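You operate a simulated robot arm through the tools that you are given. There is no shell and no other tool.

The job below is to be done with a simulated robot arm. You get a single attempt, and the scene is never put back.

Task
Mist the dry starter pot twice and put it back.
Fine: use the carriage and the booth; end with the carriage at LOAD; the damp pots get none.

Only the result counts: the job must be done as asked and must still hold three seconds after the hand-in. Knocking over, shifting, dropping, spilling or breaking anything else fails it.

Robot
A 7-joint arm with a two-finger gripper, fixed in place. Base frame: the origin is on the floor under the middle of its stand, x ahead of it, y to its left, z up; the work surface is at about z = 750. Units: mm, rad, N and s.
It reaches about 832 mm from its shoulder. Its first joint turns from -2.496 to 2.496 rad. Payload 1.47 kg.
Tool frame: the origin (TCP) lies between the finger pads and is the grasp point; the fingertips stand 16 mm ahead of it; z points along the fingers, y is the line along which they close. The gripper opens to 87 mm; its body begins 55 mm behind the TCP.
Orientation is that of the tool frame in the base frame, as a unit quaternion [x, y, z, w]. With the fingers straight down and closing along the base's y, the tool's x points along the base's -x, its y along +y and its z along -z.

Tools
- The arm moves only by the tool step_arm. Its argument "motion" is a list of rows, each a list of 3 entries, a list of its own where there are three numbers: the gripper command, from -1 (shut) to 1 (fully open), values between in proportion, then the shift along the tool's x, y, z in mm, then the turn, a rotation vector about the tool's x, y, z in rad. In form: [[grip, [x, y, z], [wx, wy, wz]], ...]. A call has 1 to 20 rows; each row shifts and turns the commanded pose from where the row before left it, along the tool's axes as they then stand. Rows are played at 5 a second. More than 50 mm and 0.15 rad between two rows, or a gripper value outside its range, and nothing of the call is played. A pose out of reach is approached as far as the arm can. The call stops where the force on the tool passes 40 N (or 10 N more than at its start, if that is more) or the arm is blocked; 0.2 s more then pass. The fingers move at their own pace (about 45 mm/s each) and stop on an object; they squeeze with about 24 N. The grip force told is the motor's: it shows also when the fingers shut on nothing. Time passes only in rows, and 0.2 s behind the last, so rows that do not move let the fingers close. It gives the time, the measured TCP pose, the force on the tool (base axes), the opening and the grip force at its end, in the units of the frame above (readings bear some noise), with the torque about the TCP (base axes, N m) and any sound that the robot's microphone picked up, and new pictures: "show" is both (left out), scene, wrist or none.
- Cameras (640 x 400 px; columns grow to the right, rows downward): "scene" is fixed at [407.9, 495.9, 1466.1]; the picture's right is [-0.78, 0.63, 0.00], its down [0.57, 0.70, -0.44] and it looks along [-0.28, -0.34, -0.90] (base axes); focal length 328 px, centre (320, 200). "wrist" rides on the gripper at [73, 12, -90] in the tool frame; the picture's right is [-0.16, 0.99, 0.00], its down [-0.72, -0.12, -0.68] and it looks along [-0.67, -0.11, 0.73] (tool axes); focal length 247 px, centre (320, 200). There is no depth. A picture from a camera that has moved, and an enlarged one, comes with that camera's place and axes in the base frame and with its lens. The place of the scene camera against the robot may be out by one fixed shift of up to 12 mm in any direction.
- move_column(by): slides the trunk up (or, below 0, down) by that many mm; the arm rides with it, the base frame stays. It gives what a move gives, with no picture.
- close_up(camera, box): a new picture of the part [left, top, right, bottom] of that camera's present view, enlarged. It takes no simulated time.
- job_done(): hands the job in; it is judged then, once.

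Places have to be worked out from the pictures, the camera data and where the tool is seen. Open the gripper and draw the arm clear of the work before you hand the job in, unless the task says otherwise.

The tools are called after "Call:" by a JSON object that holds its "method" and its "body". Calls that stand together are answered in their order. step_arm: Moves the arm, as the interface text tells. Its arguments: {"type":"object","properties":{"motion":{"type":"array"},"show":{"type":"string","enum":["both","scene","wrist","none"]}},"required":["motion"]} The other tools are called the same way: move_column (by) moves the trunk up or down; close_up (camera, box) takes an enlarged picture of a part of a camera's view; job_done () hands the job in.

At the start:

```text
t: 0.0
tcp_pos: [183.0, 401.6, 1142.9]
orientation: [0.001, 1.0, 0.0, -0.001]
force: [0.7, 0.5, 0.3]
moment: [-0.01, -0.02, -0.01]
grip_width: 86.8
gripper_force: 0.0
trunk travel left (down, up): [-928.0, 312.0]
```

scene: 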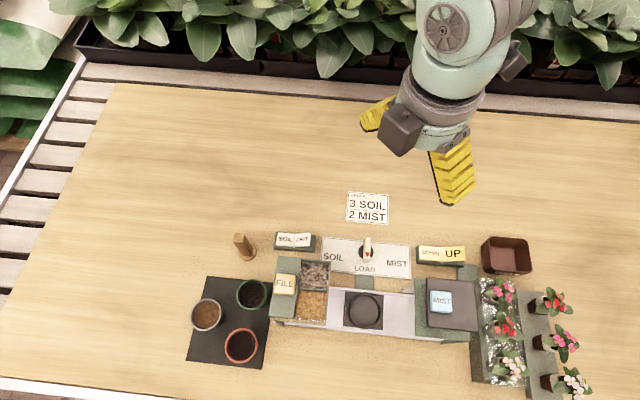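
wrist: 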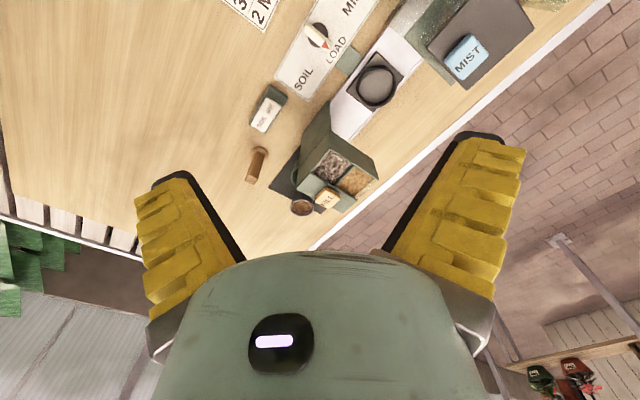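

I'll start by looking closely at the scene: the pots on the dark mat, the carriage, the lever and the buttons.

Call:
{"method": "close_up", "body": {"camera": "scene", "box": [170, 220, 330, 380]}}

Call:
{"method": "close_up", "body": {"camera": "scene", "box": [260, 180, 480, 350]}}

Call:
{"method": "close_up", "body": {"camera": "scene", "box": [400, 220, 600, 400]}}

Call:
{"method": "close_up", "body": {"camera": "wrist", "box": [220, 0, 540, 230]}}

```text
2.50 times, centred on (250, 300) of scene
camera zoom: at [407.9, 495.9, 1466.1], right [-0.78, 0.63, 0.0], down [0.57, 0.7, -0.44], along [-0.28, -0.34, -0.9], focal length 820 px, centre (495, -50)
```

zoom: 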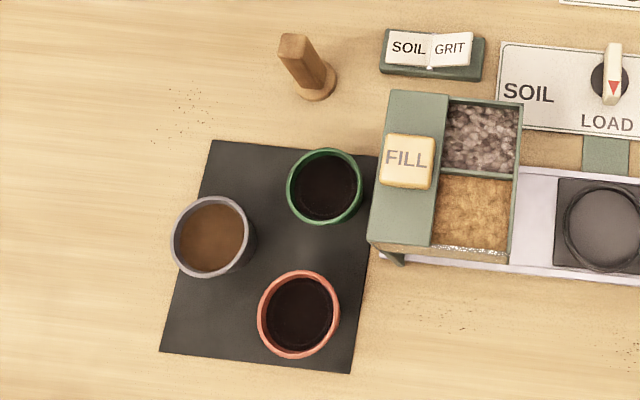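

```text
2.35 times, centred on (370, 265) of scene
camera zoom: at [407.9, 495.9, 1466.1], right [-0.78, 0.63, 0.0], down [0.57, 0.7, -0.44], along [-0.28, -0.34, -0.9], focal length 772 px, centre (202, 47)
```

zoom: 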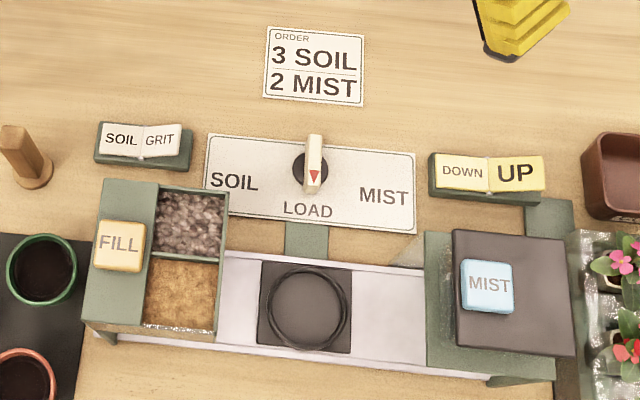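

```text
2.22 times, centred on (500, 310) of scene
camera zoom: at [407.9, 495.9, 1466.1], right [-0.78, 0.63, 0.0], down [0.57, 0.7, -0.44], along [-0.28, -0.34, -0.9], focal length 729 px, centre (-80, -44)
```

zoom: 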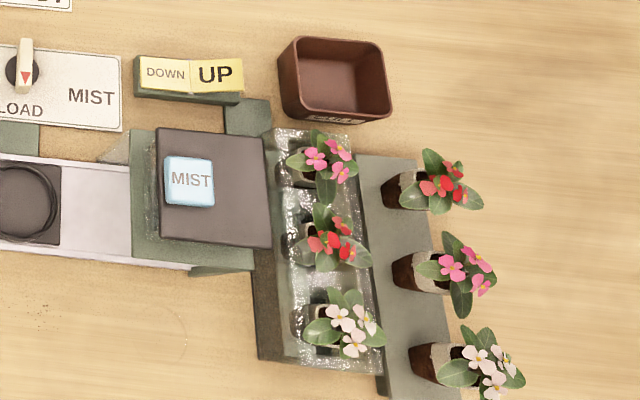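

```text
1.74 times, centred on (380, 115) of wrist
camera zoom: at [110.3, 412.8, 1232.6], right [0.16, 0.99, 0.0], down [0.72, -0.12, 0.68], along [0.67, -0.11, -0.73], focal length 430 px, centre (216, 348)
```

zoom: 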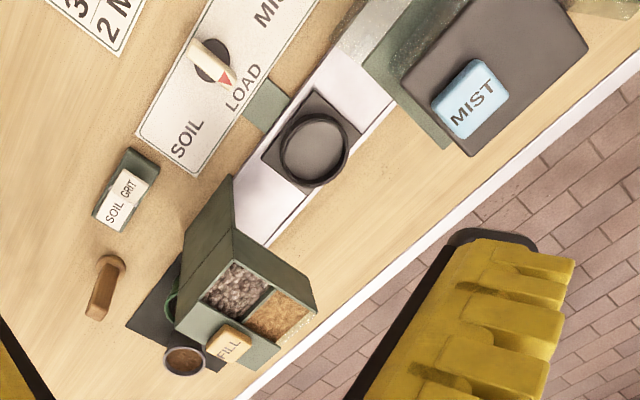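

The grey pot holds pale, dry soil. The green and terracotta pots look dark and damp. The machine's axis runs at about 45° to the base, so I'll turn the tool to line up with it and view the dial, rockers and booth through the wrist camera.

Call:
{"method": "step_arm", "body": {"motion": [[1, [0, 0, 0], [0, 0, -0.1309]], [1, [0, 0, 0], [0, 0, -0.1309]], [1, [0, 0, 0], [0, 0, -0.1309]], [1, [0, 0, 0], [0, 0, -0.1309]], [1, [0, 0, 0], [0, 0, -0.1309]], [1, [0, 0, 0], [0, 0, -0.1309]], [1, [0, 0, 0], [0, 0, 0]]]}}

```text
t: 1.6
tcp_pos: [184.0, 401.5, 1144.7]
orientation: [-0.384, 0.923, 0.0, 0.0]
force: [0.1, 0.0, -0.3]
moment: [0.03, 0.02, -0.03]
grip_width: 86.8
gripper_force: 0.0
trunk travel left (down, up): [-928.0, 312.0]
camera wrist: at [123.8, 357.7, 1232.9], right [-0.59, 0.81, 0.0], down [0.59, 0.43, 0.68], along [0.55, 0.4, -0.73], focal length 247 px, centre (320, 200)
```

scene: 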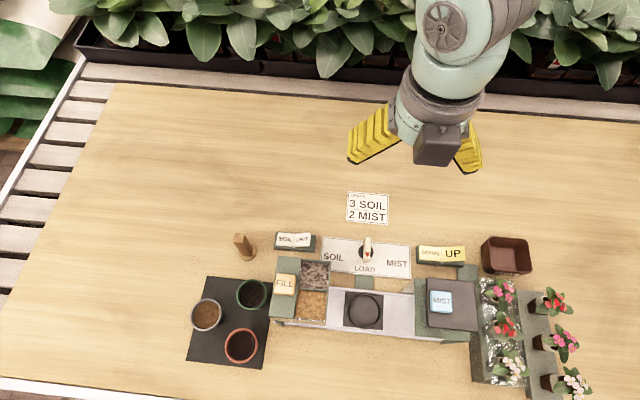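
wrist: 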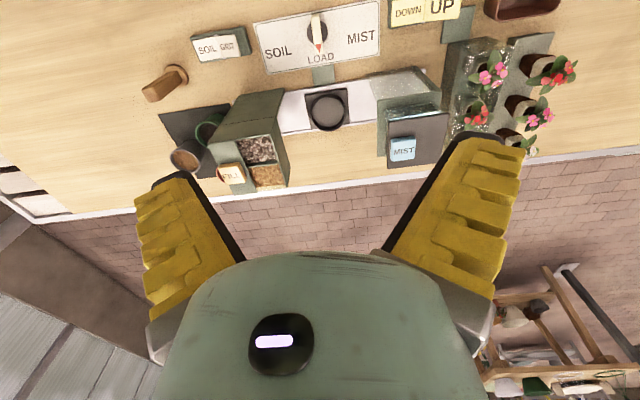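

Call:
{"method": "close_up", "body": {"camera": "wrist", "box": [230, 0, 390, 110]}}

Call:
{"method": "close_up", "body": {"camera": "wrist", "box": [360, 0, 560, 170]}}

Call:
{"method": "close_up", "body": {"camera": "wrist", "box": [130, 20, 300, 200]}}

```text
3.64 times, centred on (310, 55) of wrist
camera zoom: at [123.8, 357.7, 1232.9], right [-0.59, 0.81, 0.0], down [0.59, 0.43, 0.68], along [0.55, 0.4, -0.73], focal length 898 px, centre (356, 727)
```

zoom: 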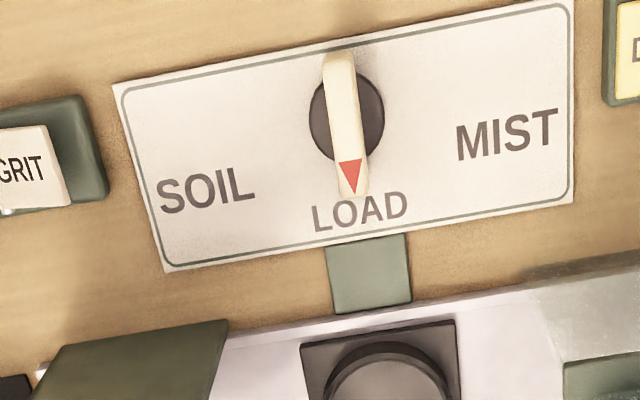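

```text
2.35 times, centred on (460, 85) of wrist
camera zoom: at [123.8, 357.7, 1232.9], right [-0.59, 0.81, 0.0], down [0.59, 0.43, 0.68], along [0.55, 0.4, -0.73], focal length 581 px, centre (-9, 471)
```

zoom: 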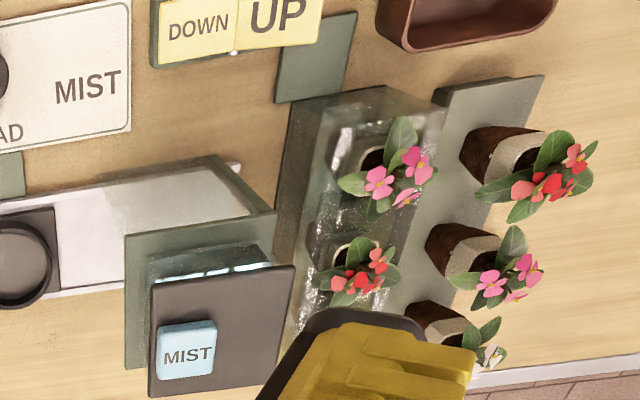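

```text
2.22 times, centred on (215, 110) of wrist
camera zoom: at [123.8, 357.7, 1232.9], right [-0.59, 0.81, 0.0], down [0.59, 0.43, 0.68], along [0.55, 0.4, -0.73], focal length 549 px, centre (553, 400)
```

zoom: 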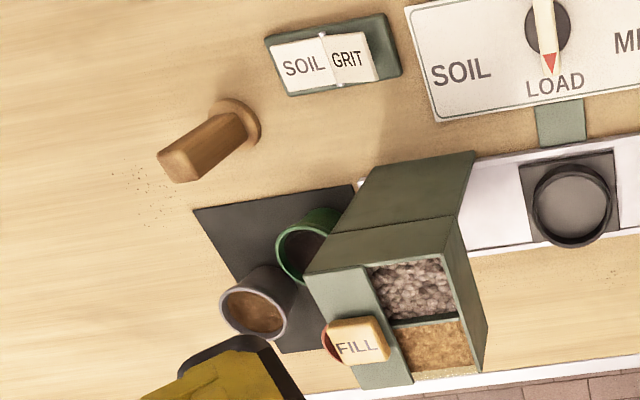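

The dial points to LOAD, with SOIL and MIST on either side, and the rockers' positions aren't clear yet. I'll lower the trunk by 200 mm for a closer view, which still leaves the tool well above everything.

Call:
{"method": "move_column", "body": {"by": -200}}

Call:
{"method": "step_arm", "body": {"motion": [[1, [25, 0, 0], [0, 0, 0]], [1, [25, 0, 0], [0, 0, 0]], [1, [0, 0, 0], [0, 0, 0]]]}}

```text
t: 3.8
tcp_pos: [183.7, 401.4, 943.6]
orientation: [-0.382, 0.924, 0.001, -0.001]
force: [0.5, 0.2, -0.3]
moment: [0.01, 0.0, -0.05]
grip_width: 87.0
gripper_force: 0.0
trunk travel left (down, up): [-728.0, 512.0]
```

```text
t: 4.6
tcp_pos: [148.4, 364.8, 942.0]
orientation: [-0.383, 0.924, 0.0, 0.0]
force: [0.1, 0.6, 0.9]
moment: [0.05, -0.03, 0.0]
grip_width: 86.9
gripper_force: 0.0
trunk travel left (down, up): [-728.0, 512.0]
camera wrist: at [88.4, 322.3, 1032.3], right [-0.59, 0.81, 0.0], down [0.59, 0.43, 0.68], along [0.55, 0.4, -0.73], focal length 247 px, centre (320, 200)
```

scene: 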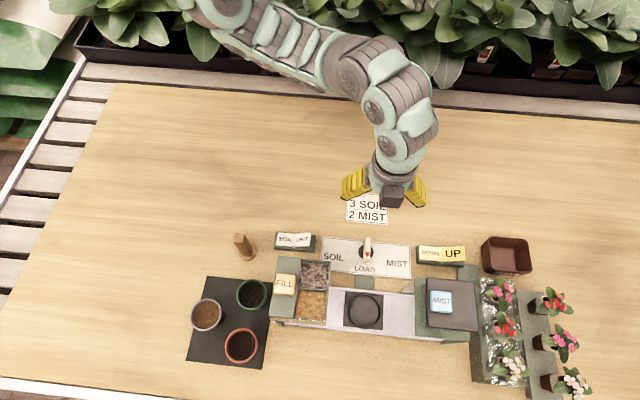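
wrist: 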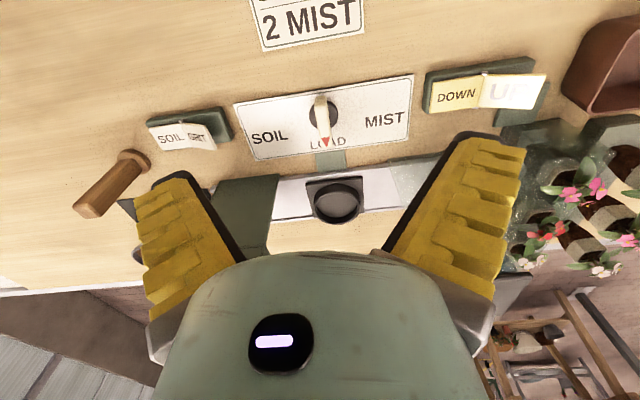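

Call:
{"method": "close_up", "body": {"camera": "wrist", "box": [400, 40, 640, 190]}}

Call:
{"method": "close_up", "body": {"camera": "wrist", "box": [220, 60, 420, 240]}}

Call:
{"method": "close_up", "body": {"camera": "wrist", "box": [120, 90, 260, 190]}}

```text
2.67 times, centred on (520, 115) of wrist
camera zoom: at [88.4, 322.3, 1032.3], right [-0.59, 0.81, 0.0], down [0.59, 0.43, 0.68], along [0.55, 0.4, -0.73], focal length 659 px, centre (-213, 427)
```

zoom: 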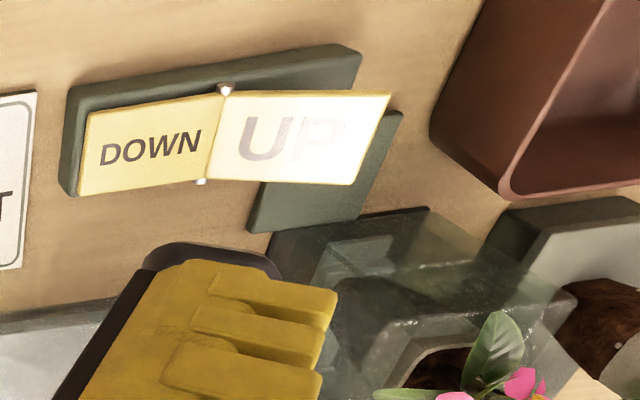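

```text
2.22 times, centred on (320, 150) of wrist
camera zoom: at [88.4, 322.3, 1032.3], right [-0.59, 0.81, 0.0], down [0.59, 0.43, 0.68], along [0.55, 0.4, -0.73], focal length 549 px, centre (320, 311)
```

zoom: 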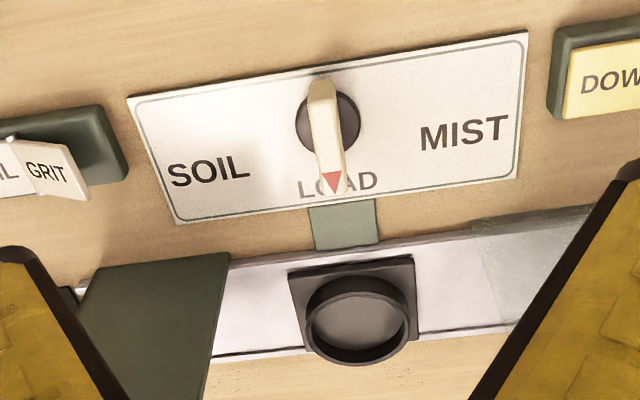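

```text
4.00 times, centred on (190, 140) of wrist
camera zoom: at [88.4, 322.3, 1032.3], right [-0.59, 0.81, 0.0], down [0.59, 0.43, 0.68], along [0.55, 0.4, -0.73], focal length 988 px, centre (840, 440)
```

zoom: 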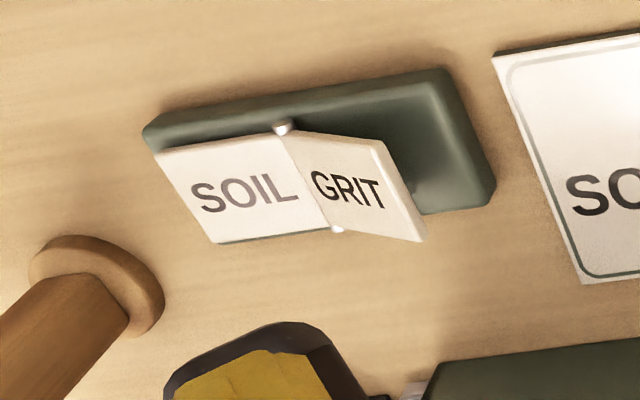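

Both rockers look pressed on one side: SOIL on the left one and DOWN on the right one, whose UP half stands raised. I'll shift sideways to see the booth and the UP/DOWN device from the front.

Call:
{"method": "step_arm", "body": {"motion": [[1, [0, 40, 0], [0, 0, 0]], [1, [0, 40, 0], [0, 0, 0]], [1, [0, 20, 0], [0, 0, 0]], [1, [0, 0, 0], [0, 0, 0]]]}}

```text
t: 5.6
tcp_pos: [74.3, 439.6, 942.7]
orientation: [-0.382, 0.924, 0.001, 0.0]
force: [0.4, 0.8, -0.1]
moment: [-0.05, -0.02, 0.0]
grip_width: 86.9
gripper_force: 0.0
trunk travel left (down, up): [-728.0, 512.0]
camera wrist: at [15.3, 396.1, 1032.5], right [-0.59, 0.81, 0.0], down [0.6, 0.43, 0.68], along [0.55, 0.4, -0.73], focal length 247 px, centre (320, 200)
```

scene: 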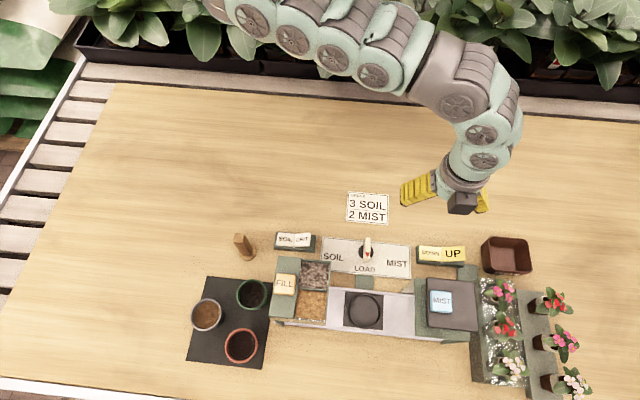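
wrist: 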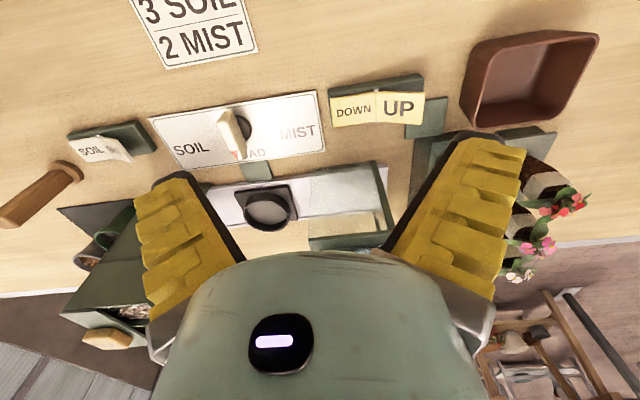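

Call:
{"method": "close_up", "body": {"camera": "wrist", "box": [230, 60, 450, 260]}}

Call:
{"method": "close_up", "body": {"camera": "wrist", "box": [320, 60, 460, 150]}}

```text
2.00 times, centred on (340, 160) of wrist
camera zoom: at [15.3, 396.1, 1032.5], right [-0.59, 0.81, 0.0], down [0.6, 0.43, 0.68], along [0.55, 0.4, -0.73], focal length 494 px, centre (280, 280)
```

zoom: 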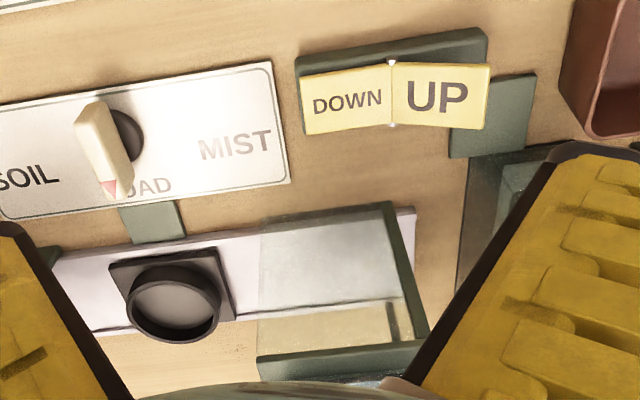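

```text
4.44 times, centred on (390, 105) of wrist
camera zoom: at [15.3, 396.1, 1032.5], right [-0.59, 0.81, 0.0], down [0.6, 0.43, 0.68], along [0.55, 0.4, -0.73], focal length 1098 px, centre (9, 622)
```

zoom: 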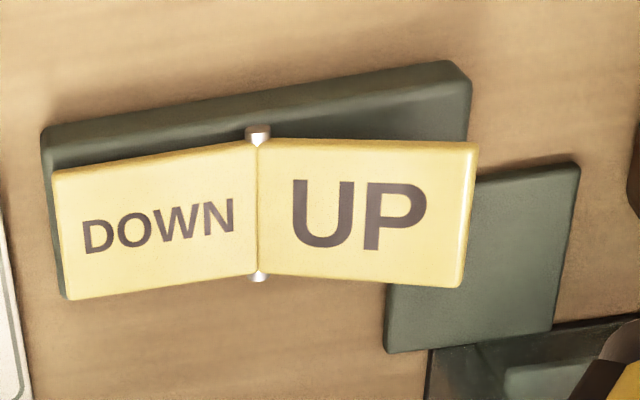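

The booth is glass-walled and the rail runs into it. The UP/DOWN link leads to the plant enclosure, so I don't need that rocker. The fingers look splayed when open, so I'll close them partway in free air to learn their shape and clearance.

Call:
{"method": "step_arm", "body": {"motion": [[0.3, [0, 0, 0], [0, 0, 0]], [0.3, [0, 0, 0], [0, 0, 0]], [0.3, [0, 0, 0], [0, 0, 0]]]}}

Call:
{"method": "step_arm", "body": {"motion": [[-1, [0, 0, 0], [0, 0, 0]], [-1, [0, 0, 0], [0, 0, 0]], [-1, [0, 0, 0], [0, 0, 0]], [-1, [0, 0, 0], [0, 0, 0]], [-1, [0, 0, 0], [0, 0, 0]]]}}

```text
t: 6.4
tcp_pos: [75.1, 439.5, 942.4]
orientation: [-0.382, 0.924, -0.001, -0.001]
force: [0.0, -0.2, -0.2]
moment: [-0.01, 0.02, 0.0]
grip_width: 61.4
gripper_force: 3.0
trunk travel left (down, up): [-728.0, 512.0]
camera wrist: at [15.7, 395.1, 1031.9], right [-0.59, 0.81, 0.0], down [0.59, 0.43, 0.68], along [0.55, 0.4, -0.73], focal length 247 px, centre (320, 200)
```

scene: 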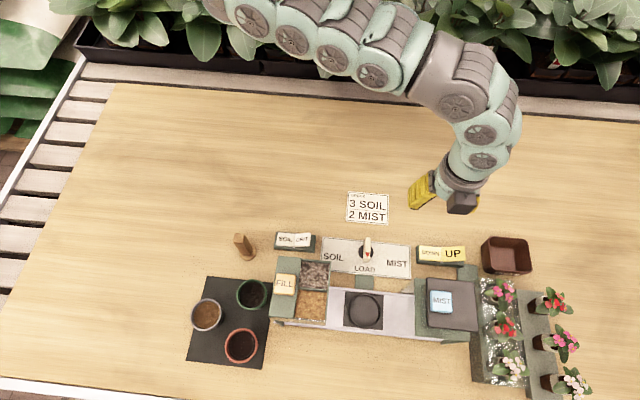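
wrist: 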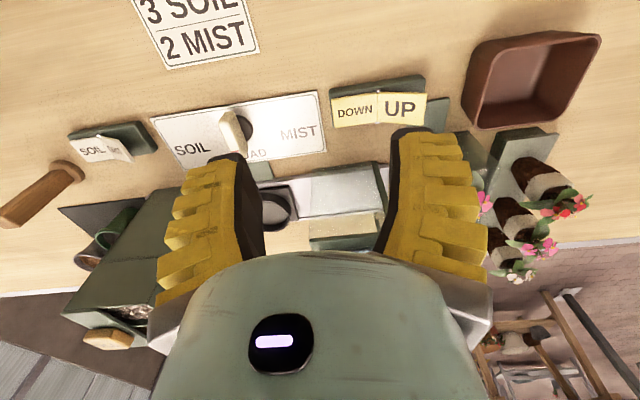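

```text
t: 7.6
tcp_pos: [76.4, 437.9, 943.6]
orientation: [-0.382, 0.924, 0.0, 0.0]
force: [-0.4, -0.5, 0.1]
moment: [-0.01, 0.01, -0.01]
grip_width: 0.0
gripper_force: 24.1
trunk travel left (down, up): [-728.0, 512.0]
camera wrist: at [15.7, 395.1, 1031.9], right [-0.59, 0.81, 0.0], down [0.59, 0.43, 0.68], along [0.55, 0.4, -0.73], focal length 247 px, centre (320, 200)
```

scene: 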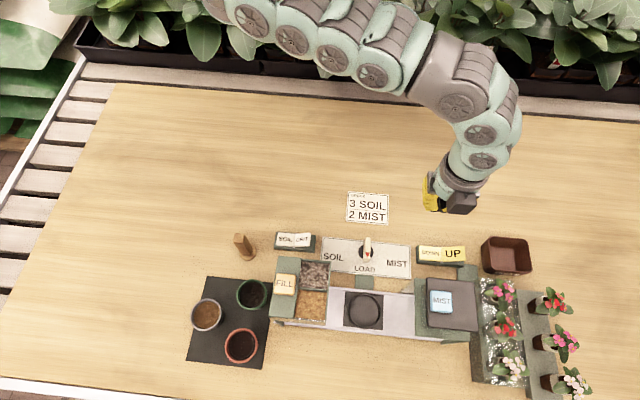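
wrist: 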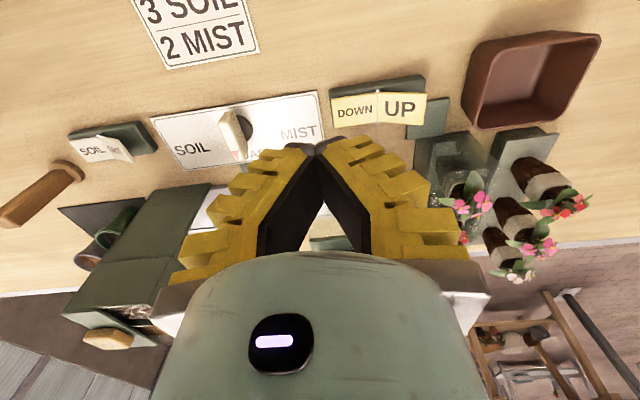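

The fingers pivot: they are about parallel at roughly 60 mm and flare out when fully open. I'll rise above the hopper and booth tops (about 940), then travel to above the grey pot at about (526, 297).

Call:
{"method": "step_arm", "body": {"motion": [[0.3, [0, 0, -40], [0, 0, 0]], [0.5, [0, 0, -40], [0, 0, 0]], [1, [-15, -38, 0], [0, 0, 0]], [1, [-21, -40, 0], [0, 0, 0]], [1, [-21, -40, 0], [0, 0, 0]], [1, [-21, -40, 0], [0, 0, 0]], [1, [-21, -40, 0], [0, 0, 0]], [1, [-21, -40, 0], [0, 0, 0]], [1, [-21, -40, 0], [0, 0, 0]], [1, [-21, -40, 0], [0, 0, 0]], [1, [-21, -40, 0], [0, 0, 0]], [1, [-21, -40, 0], [0, 0, 0]], [1, [-10, -20, 0], [0, 0, 0]], [1, [0, 0, 0], [0, 0, 0]]]}}

```text
t: 10.6
tcp_pos: [524.5, 293.3, 1013.3]
orientation: [-0.383, 0.924, 0.0, 0.001]
force: [0.9, -0.3, -0.3]
moment: [-0.01, -0.02, 0.03]
grip_width: 87.0
gripper_force: 0.0
out of reach, approached as far as the arm can: row 5, 6, 8
trunk travel left (down, up): [-728.0, 512.0]
camera wrist: at [465.3, 249.1, 1101.7], right [-0.59, 0.81, 0.0], down [0.59, 0.43, 0.68], along [0.55, 0.4, -0.73], focal length 247 px, centre (320, 200)
```

scene: 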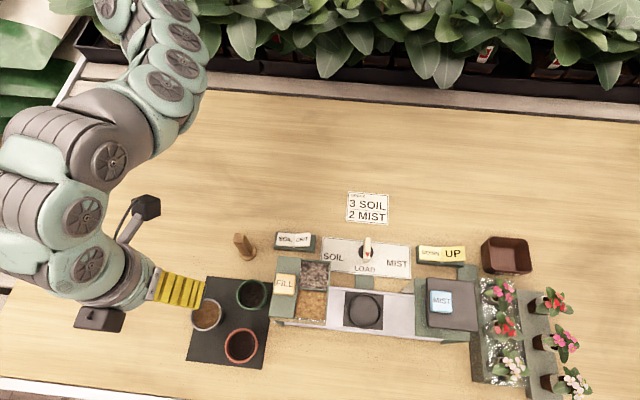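
wrist: 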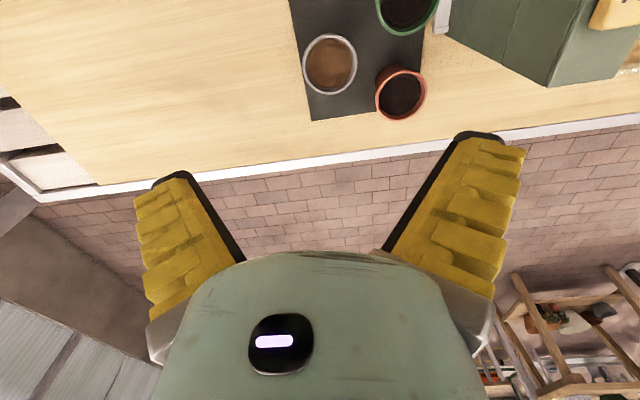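

I'm now roughly above the grey pot, with the fingers well clear. I'll enlarge the wrist view to fix the pot's rim position and height.

Call:
{"method": "close_up", "body": {"camera": "wrist", "box": [270, 0, 470, 125]}}

Call:
{"method": "close_up", "body": {"camera": "scene", "box": [180, 270, 280, 370]}}

```text
3.20 times, centred on (370, 62) of wrist
camera zoom: at [465.3, 249.1, 1101.7], right [-0.59, 0.81, 0.0], down [0.59, 0.43, 0.68], along [0.55, 0.4, -0.73], focal length 790 px, centre (160, 640)
```

zoom: 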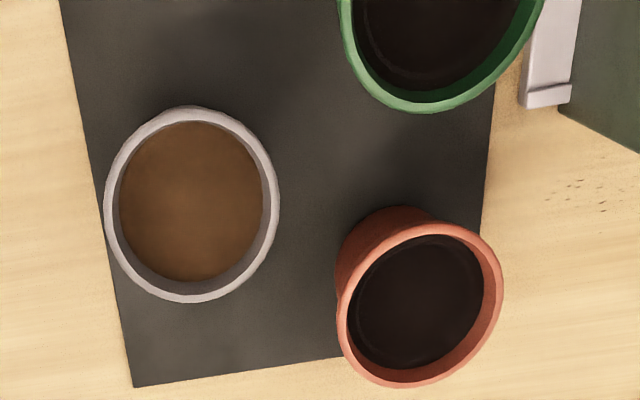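

```text
4.00 times, centred on (230, 320) of scene
camera zoom: at [407.9, 495.9, 1466.1], right [-0.78, 0.63, 0.0], down [0.57, 0.7, -0.44], along [-0.28, -0.34, -0.9], focal length 1313 px, centre (680, -280)
```

zoom: 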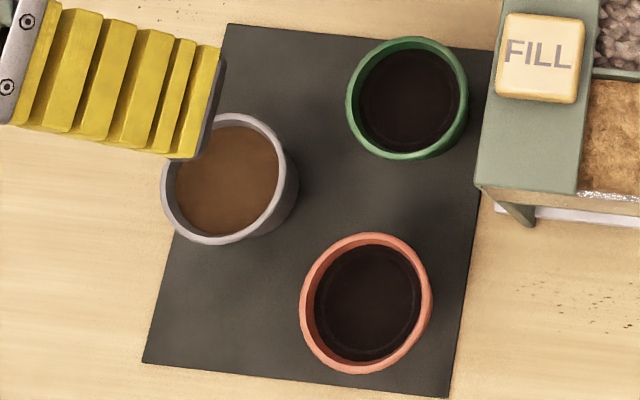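

The grey rim is about 61 mm across and sits near (521, 303). I'll turn the tool by 90° so the fingers close between the neighbouring pots' gaps. That also gives me a second view for triangulation.

Call:
{"method": "step_arm", "body": {"motion": [[1, [0, 0, 0], [0, 0, -0.1309]], [1, [0, 0, 0], [0, 0, -0.1309]], [1, [0, 0, 0], [0, 0, -0.1309]], [1, [0, 0, 0], [0, 0, -0.1309]], [1, [0, 0, 0], [0, 0, -0.1309]], [1, [0, 0, 0], [0, 0, -0.1309]], [1, [0, 0, 0], [0, 0, -0.1309]], [1, [0, 0, 0], [0, 0, -0.1309]], [1, [0, 0, 0], [0, 0, -0.1309]], [1, [0, 0, 0], [0, 0, -0.1309]], [1, [0, 0, 0], [0, 0, -0.1309]], [1, [0, 0, 0], [0, 0, -0.1309]], [1, [0, 0, 0], [0, 0, 0]]]}}

```text
t: 13.4
tcp_pos: [525.0, 295.4, 1014.4]
orientation: [0.924, -0.382, 0.0, -0.001]
force: [0.2, 0.3, -0.6]
moment: [-0.02, -0.01, 0.0]
grip_width: 86.8
gripper_force: 0.1
trunk travel left (down, up): [-728.0, 512.0]
camera wrist: at [568.3, 235.1, 1103.2], right [-0.81, -0.59, 0.0], down [-0.43, 0.59, 0.68], along [-0.4, 0.55, -0.73], focal length 247 px, centre (320, 200)
```

scene: 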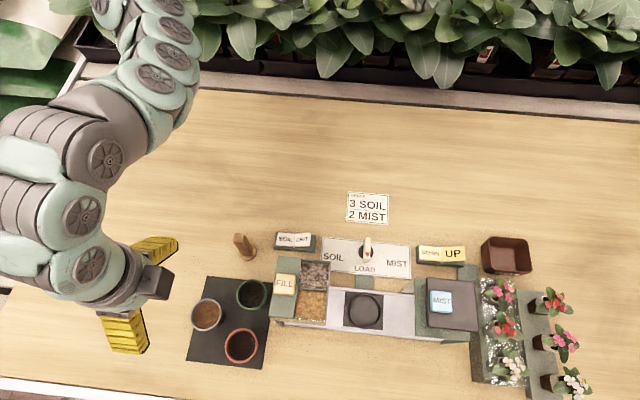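
wrist: 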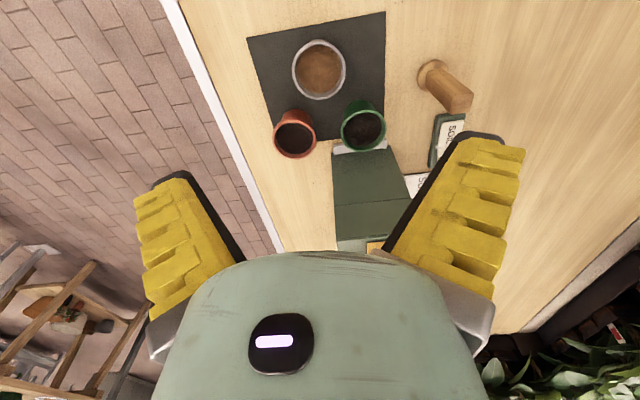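

Call:
{"method": "close_up", "body": {"camera": "wrist", "box": [240, 0, 400, 160]}}

```text
2.50 times, centred on (320, 80) of wrist
camera zoom: at [568.3, 235.1, 1103.2], right [-0.81, -0.59, 0.0], down [-0.43, 0.59, 0.68], along [-0.4, 0.55, -0.73], focal length 617 px, centre (320, 500)
```

zoom: 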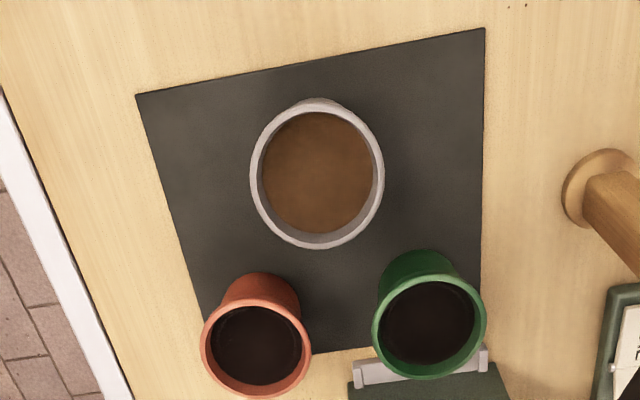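

Both views agree: the grey pot's rim centre is at about (521, 303) with its rim at z ≈ 795 and a diameter of about 61 mm. I'll centre over it, go down to z ≈ 860 and check again.

Call:
{"method": "step_arm", "body": {"motion": [[1, [-8.2, -2.5, 0], [0, 0, 0]], [1, [0, 0, 40], [0, 0, 0]], [1, [0, 0, 40], [0, 0, 0]], [1, [0, 0, 40], [0, 0, 0]], [1, [0, 0, 35], [0, 0, 0]], [1, [0, 0, 0], [0, 0, 0]], [1, [0, 0, 0], [0, 0, 0]]]}}

```text
t: 15.0
tcp_pos: [520.9, 302.7, 858.4]
orientation: [0.923, -0.384, 0.0, 0.0]
force: [0.2, 0.0, 0.2]
moment: [0.01, -0.01, 0.0]
grip_width: 87.1
gripper_force: 0.1
trunk travel left (down, up): [-728.0, 512.0]
camera wrist: at [564.6, 243.4, 947.6], right [-0.81, -0.59, 0.0], down [-0.43, 0.59, 0.68], along [-0.4, 0.55, -0.73], focal length 247 px, centre (320, 200)
```

scene: 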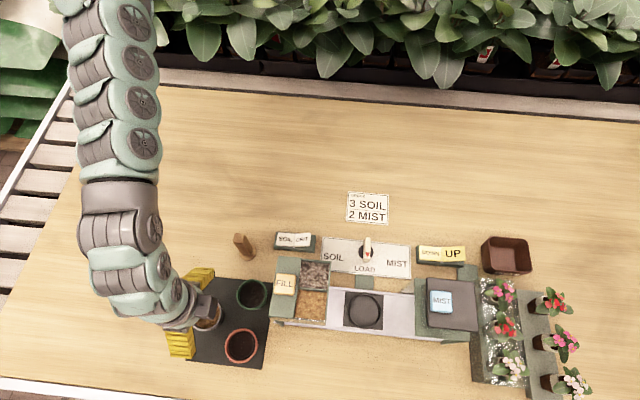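
wrist: 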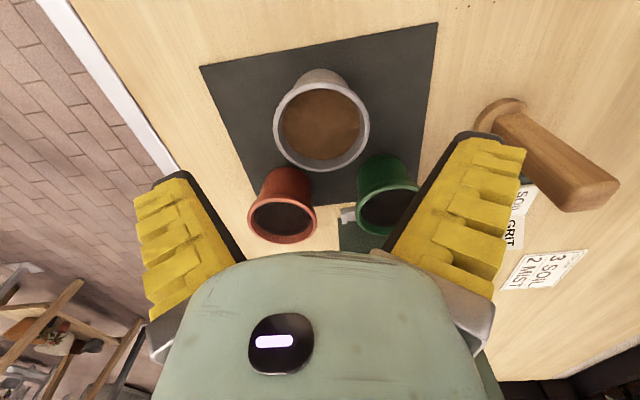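

The pot is centred between the fingers. I'll go down to z ≈ 785, about 10 mm below the rim, and close.

Call:
{"method": "step_arm", "body": {"motion": [[1, [0, 0, 30], [0, 0, 0]], [1, [0, 0, 25], [0, 0, 0]], [1, [0, 0, 18], [0, 0, 0]], [1, [0, 0, 0], [0, 0, 0]]]}}

Call:
{"method": "step_arm", "body": {"motion": [[0.6, [0, 0, 0], [0, 0, 0]], [0.3, [0, 0, 0], [0, 0, 0]], [0, [0, 0, 0], [0, 0, 0]], [-1, [0, 0, 0], [0, 0, 0]], [-1, [0, 0, 0], [0, 0, 0]], [-1, [0, 0, 0], [0, 0, 0]]]}}

```text
t: 16.0
tcp_pos: [519.5, 294.0, 801.1]
orientation: [0.924, -0.383, 0.0, 0.0]
force: [-0.3, -0.1, -0.1]
moment: [-0.02, -0.03, 0.01]
grip_width: 87.2
gripper_force: 0.0
out of reach, approached as far as the arm can: row 2, 3
trunk travel left (down, up): [-728.0, 512.0]
camera wrist: at [562.3, 234.4, 889.9], right [-0.81, -0.59, 0.0], down [-0.43, 0.59, 0.68], along [-0.4, 0.55, -0.73], focal length 247 px, centre (320, 200)
```

scene: 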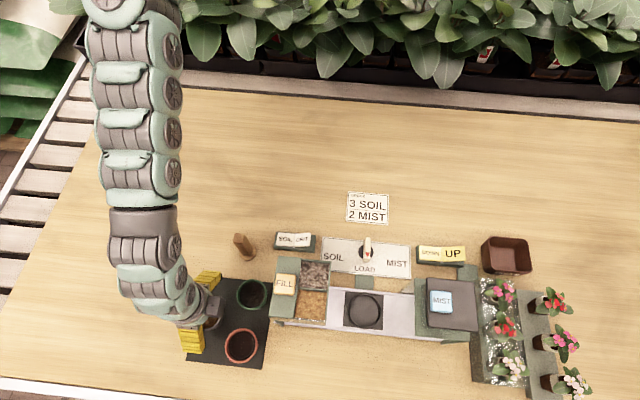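
wrist: 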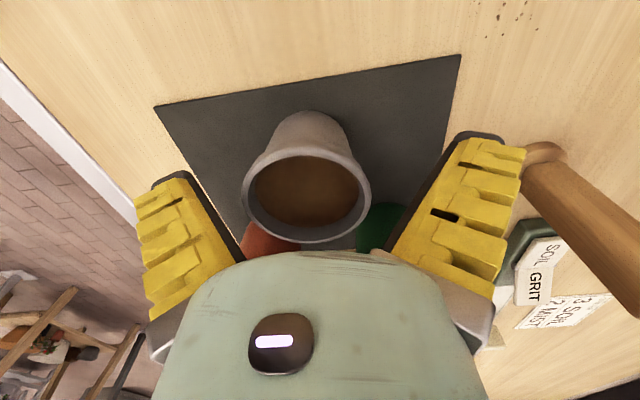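

```text
t: 17.4
tcp_pos: [519.2, 293.9, 801.5]
orientation: [0.924, -0.383, 0.001, 0.0]
force: [0.4, 0.6, -0.2]
moment: [-0.03, -0.01, -0.03]
grip_width: 56.6
gripper_force: 23.8
trunk travel left (down, up): [-728.0, 512.0]
camera wrist: at [562.3, 234.3, 890.0], right [-0.81, -0.59, 0.0], down [-0.43, 0.59, 0.68], along [-0.4, 0.55, -0.73], focal length 247 px, centre (320, 200)
```

scene: 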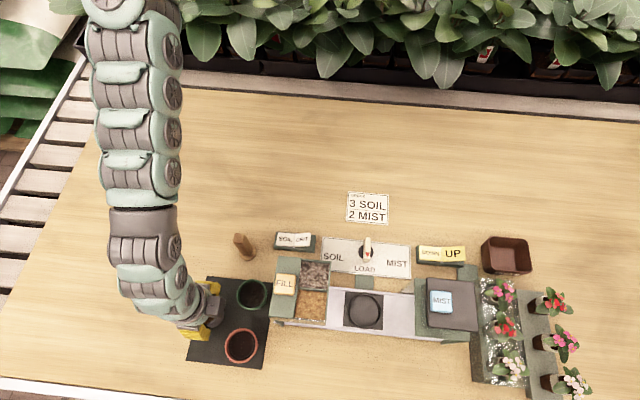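
wrist: 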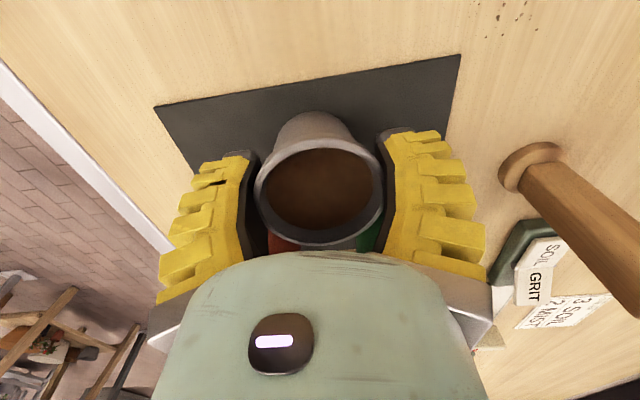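

The last descent went out of reach: the arm stopped at z ≈ 801 and about 9 mm off, so this grip is shallow and off-centre. I'll open, rise back to the earlier height and lower the trunk, so the arm can reach the grasp comfortably.

Call:
{"method": "step_arm", "body": {"motion": [[0.5, [0, 0, 0], [0, 0, 0]], [1, [0, 0, 0], [0, 0, 0]], [1, [0, 0, 0], [0, 0, 0]], [1, [0, 0, 0], [0, 0, 0]]]}}

```text
t: 18.4
tcp_pos: [518.0, 293.4, 800.9]
orientation: [0.924, -0.383, -0.001, 0.001]
force: [-0.5, 0.1, 0.4]
moment: [-0.03, -0.02, -0.02]
grip_width: 87.1
gripper_force: 0.0
trunk travel left (down, up): [-728.0, 512.0]
camera wrist: at [562.4, 234.4, 890.0], right [-0.81, -0.59, 0.0], down [-0.43, 0.59, 0.68], along [-0.4, 0.55, -0.73], focal length 247 px, centre (320, 200)
```

scene: 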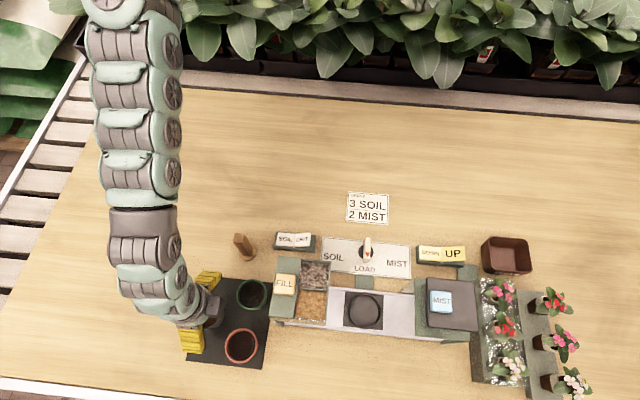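
wrist: 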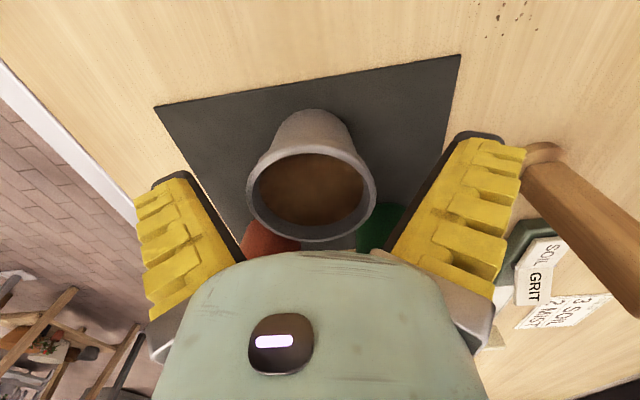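

The pot was nudged only about 2 mm and is free again. I'll raise the arm by 130 mm, then lower the trunk by 100 mm.

Call:
{"method": "step_arm", "body": {"motion": [[1, [0, 0, -20], [0, 0, 0]], [1, [0, 0, -30], [0, 0, 0]], [1, [0, 0, -40], [0, 0, 0]], [1, [0, 0, -40], [0, 0, 0]], [1, [0, 0, 0], [0, 0, 0]]], "show": "none"}}

Call:
{"method": "move_column", "body": {"by": -60}}

```text
t: 19.6
tcp_pos: [520.0, 292.4, 931.7]
orientation: [0.923, -0.384, 0.0, 0.0]
force: [0.0, -0.2, -0.7]
moment: [0.0, 0.0, -0.01]
grip_width: 87.1
gripper_force: 0.0
trunk travel left (down, up): [-728.0, 512.0]
```

```text
t: 20.6
tcp_pos: [518.3, 292.5, 870.8]
orientation: [0.924, -0.383, 0.001, -0.001]
force: [-0.4, 1.1, 0.6]
moment: [-0.04, 0.04, 0.02]
grip_width: 87.1
gripper_force: 0.0
trunk travel left (down, up): [-668.0, 572.0]
```

Call:
{"method": "step_arm", "body": {"motion": [[1, [0, 0, -30], [0, 0, 0]], [1, [0, 0, -40], [0, 0, 0]], [1, [0, 0, 0], [0, 0, 0]]], "show": "none"}}

Call:
{"method": "move_column", "body": {"by": -80}}

Call:
{"method": "step_arm", "body": {"motion": [[1, [0, 0, 0], [0, 0, 0]]]}}

Call:
{"method": "close_up", "body": {"camera": "wrist", "box": [240, 40, 400, 200]}}

```text
t: 21.4
tcp_pos: [529.2, 304.2, 934.9]
orientation: [0.924, -0.383, -0.001, 0.001]
force: [0.3, 0.2, 0.3]
moment: [-0.01, 0.02, 0.03]
grip_width: 86.9
gripper_force: 0.0
out of reach, approached as far as the arm can: row 2
trunk travel left (down, up): [-668.0, 572.0]
```

```text
t: 22.5
tcp_pos: [528.7, 305.4, 854.9]
orientation: [0.924, -0.383, 0.0, 0.0]
force: [-0.3, 0.4, 0.7]
moment: [-0.01, 0.03, -0.02]
grip_width: 86.8
gripper_force: 0.1
trunk travel left (down, up): [-588.0, 652.0]
```

```text
t: 22.9
tcp_pos: [527.3, 305.9, 854.4]
orientation: [0.924, -0.383, 0.0, 0.001]
force: [0.0, 0.4, 0.1]
moment: [0.0, 0.0, 0.01]
grip_width: 86.8
gripper_force: 0.0
trunk travel left (down, up): [-588.0, 652.0]
camera wrist: at [572.1, 245.6, 943.5], right [-0.81, -0.59, 0.0], down [-0.43, 0.59, 0.68], along [-0.4, 0.55, -0.73], focal length 247 px, centre (320, 200)
```

scene: 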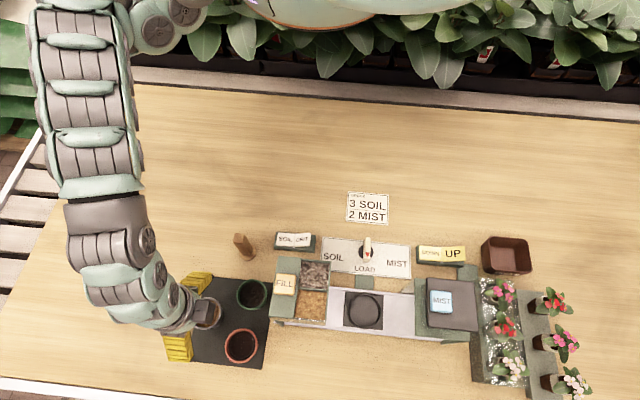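
wrist: 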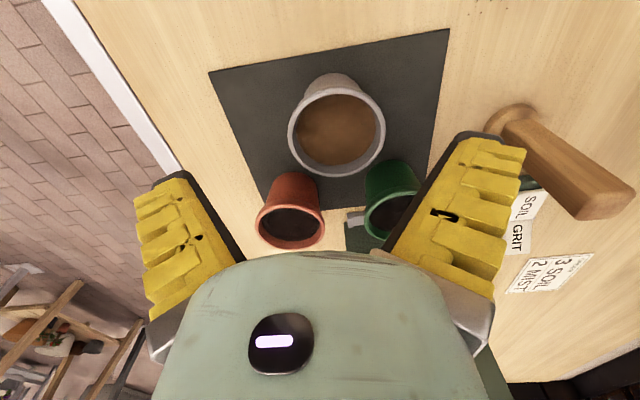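

```text
2.50 times, centred on (320, 120) of wrist
camera zoom: at [572.1, 245.6, 943.5], right [-0.81, -0.59, 0.0], down [-0.43, 0.59, 0.68], along [-0.4, 0.55, -0.73], focal length 617 px, centre (320, 400)
```

zoom: 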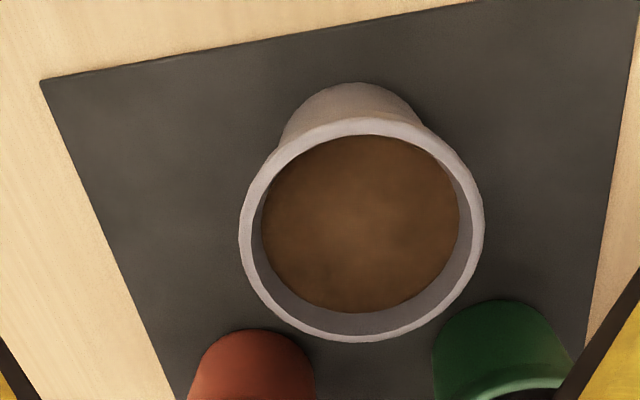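

The arm reaches this far out only within a narrow band of heights, and the trunk is now set near its middle. The pot's centre is at about (518, 302), so I'll recentre, go down to z ≈ 785 and check the pose before closing.

Call:
{"method": "step_arm", "body": {"motion": [[1, [-4.4, 9.3, 0], [0, 0, 0]], [1, [0, 0, 0], [0, 0, 0]], [1, [0, 0, 25], [0, 0, 0]], [1, [0, 0, 25], [0, 0, 0]], [1, [0, 0, 19], [0, 0, 0]], [1, [0, 0, 0], [0, 0, 0]]]}}

```text
t: 24.3
tcp_pos: [523.8, 307.7, 780.1]
orientation: [0.924, -0.383, -0.001, 0.001]
force: [-0.8, -0.6, 0.2]
moment: [-0.02, -0.01, -0.06]
grip_width: 87.3
gripper_force: 0.0
out of reach, approached as far as the arm can: row 1
trunk travel left (down, up): [-588.0, 652.0]
camera wrist: at [567.2, 247.7, 870.2], right [-0.81, -0.59, 0.0], down [-0.43, 0.59, 0.68], along [-0.4, 0.55, -0.73], focal length 247 px, centre (320, 200)
```

scene: 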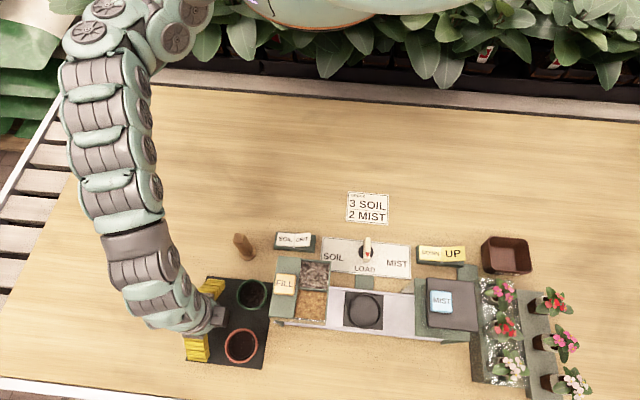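
wrist: 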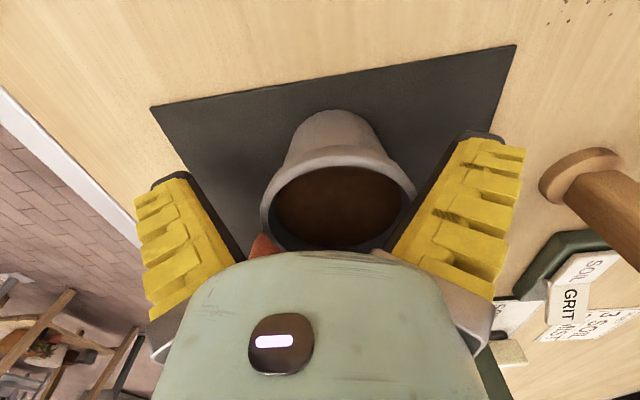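

The recentring was clipped at the upper height; here it is within reach. I'll shift about 8 mm along the closing line to straddle the pot evenly.

Call:
{"method": "step_arm", "body": {"motion": [[1, [0, 4, 0], [0, 0, 0]], [1, [0, 4, -3], [0, 0, 0]], [1, [0, 0, 0], [0, 0, 0]], [1, [0, 0, 0], [0, 0, 0]]]}}

```text
t: 25.3
tcp_pos: [517.2, 300.9, 782.7]
orientation: [0.924, -0.383, -0.001, 0.001]
force: [-0.1, -0.2, 0.1]
moment: [0.0, 0.01, -0.03]
grip_width: 87.3
gripper_force: 0.1
trunk travel left (down, up): [-588.0, 652.0]
camera wrist: at [561.1, 242.1, 872.3], right [-0.81, -0.59, 0.0], down [-0.43, 0.59, 0.68], along [-0.4, 0.55, -0.73], focal length 247 px, centre (320, 200)
```

scene: 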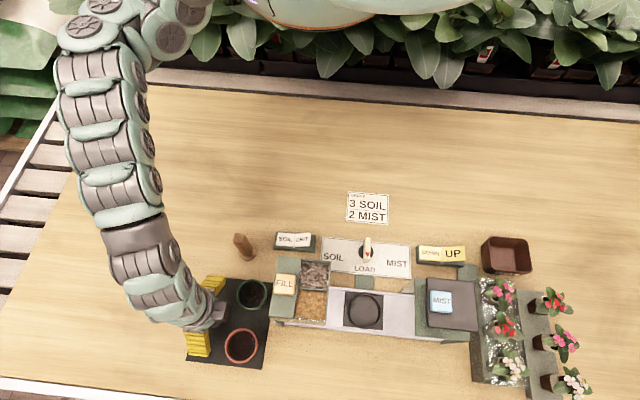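
wrist: 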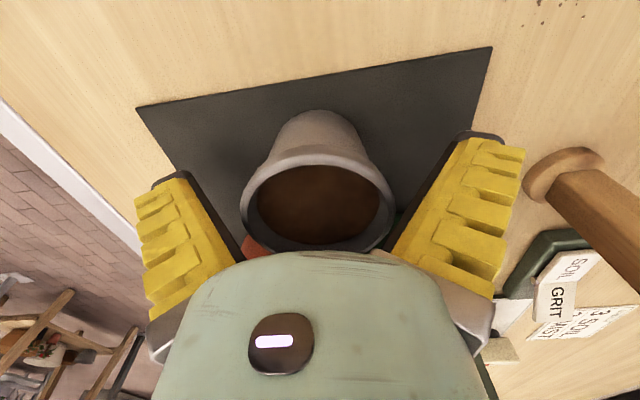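

The pot is now centred between the fingers at z ≈ 783. I'll close the grip.

Call:
{"method": "step_arm", "body": {"motion": [[0.6, [0, 0, 0], [0, 0, 0]], [0.3, [0, 0, 0], [0, 0, 0]], [0, [0, 0, 0], [0, 0, 0]], [-1, [0, 0, 0], [0, 0, 0]], [-1, [0, 0, 0], [0, 0, 0]], [-1, [0, 0, 0], [0, 0, 0]], [-1, [0, 0, 0], [0, 0, 0]]]}}

```text
t: 26.9
tcp_pos: [517.8, 301.9, 782.4]
orientation: [0.924, -0.382, 0.0, 0.0]
force: [-1.0, -1.1, -0.5]
moment: [0.01, 0.05, -0.02]
grip_width: 58.3
gripper_force: 24.0
trunk travel left (down, up): [-588.0, 652.0]
camera wrist: at [561.1, 242.1, 872.2], right [-0.81, -0.59, 0.0], down [-0.43, 0.59, 0.68], along [-0.4, 0.55, -0.73], focal length 247 px, centre (320, 200)
```

scene: 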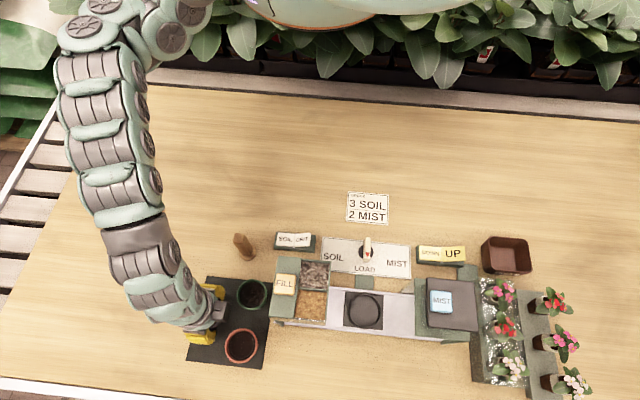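
wrist: 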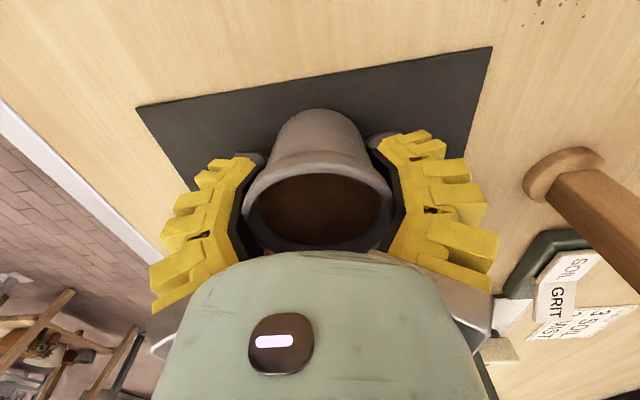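

The pot is held at 58 mm with full grip force. I'll lift 30 mm with the trunk and check that it comes up level.

Call:
{"method": "move_column", "body": {"by": 30}}

Call:
{"method": "step_arm", "body": {"motion": [[-1, [0, 0, 0], [0, 0, 0]], [-1, [0, 0, 0], [0, 0, 0]]]}}

```text
t: 27.7
tcp_pos: [517.4, 301.7, 813.3]
orientation: [0.924, -0.383, 0.0, 0.001]
force: [0.0, -0.4, -1.0]
moment: [-0.01, -0.02, -0.01]
grip_width: 58.5
gripper_force: 24.2
trunk travel left (down, up): [-618.0, 622.0]
```

```text
t: 28.3
tcp_pos: [517.0, 300.8, 812.8]
orientation: [0.924, -0.383, -0.001, 0.001]
force: [0.6, -0.3, -0.4]
moment: [0.02, -0.02, 0.04]
grip_width: 58.1
gripper_force: 24.4
trunk travel left (down, up): [-618.0, 622.0]
camera wrist: at [561.1, 242.1, 902.2], right [-0.81, -0.59, 0.0], down [-0.43, 0.59, 0.68], along [-0.4, 0.55, -0.73], focal length 247 px, centre (320, 200)
```

scene: 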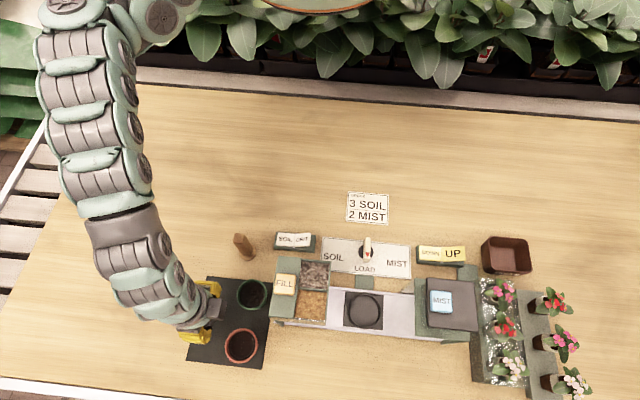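
wrist: 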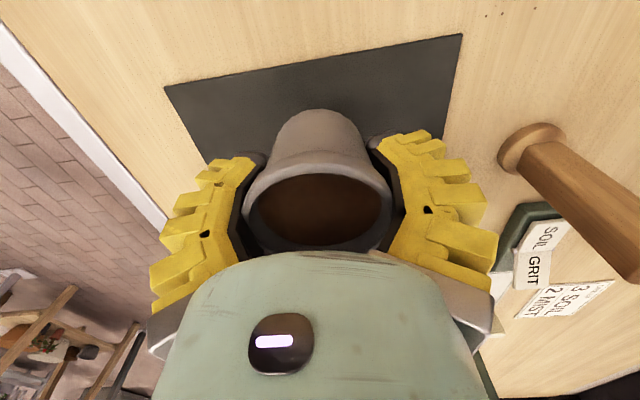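

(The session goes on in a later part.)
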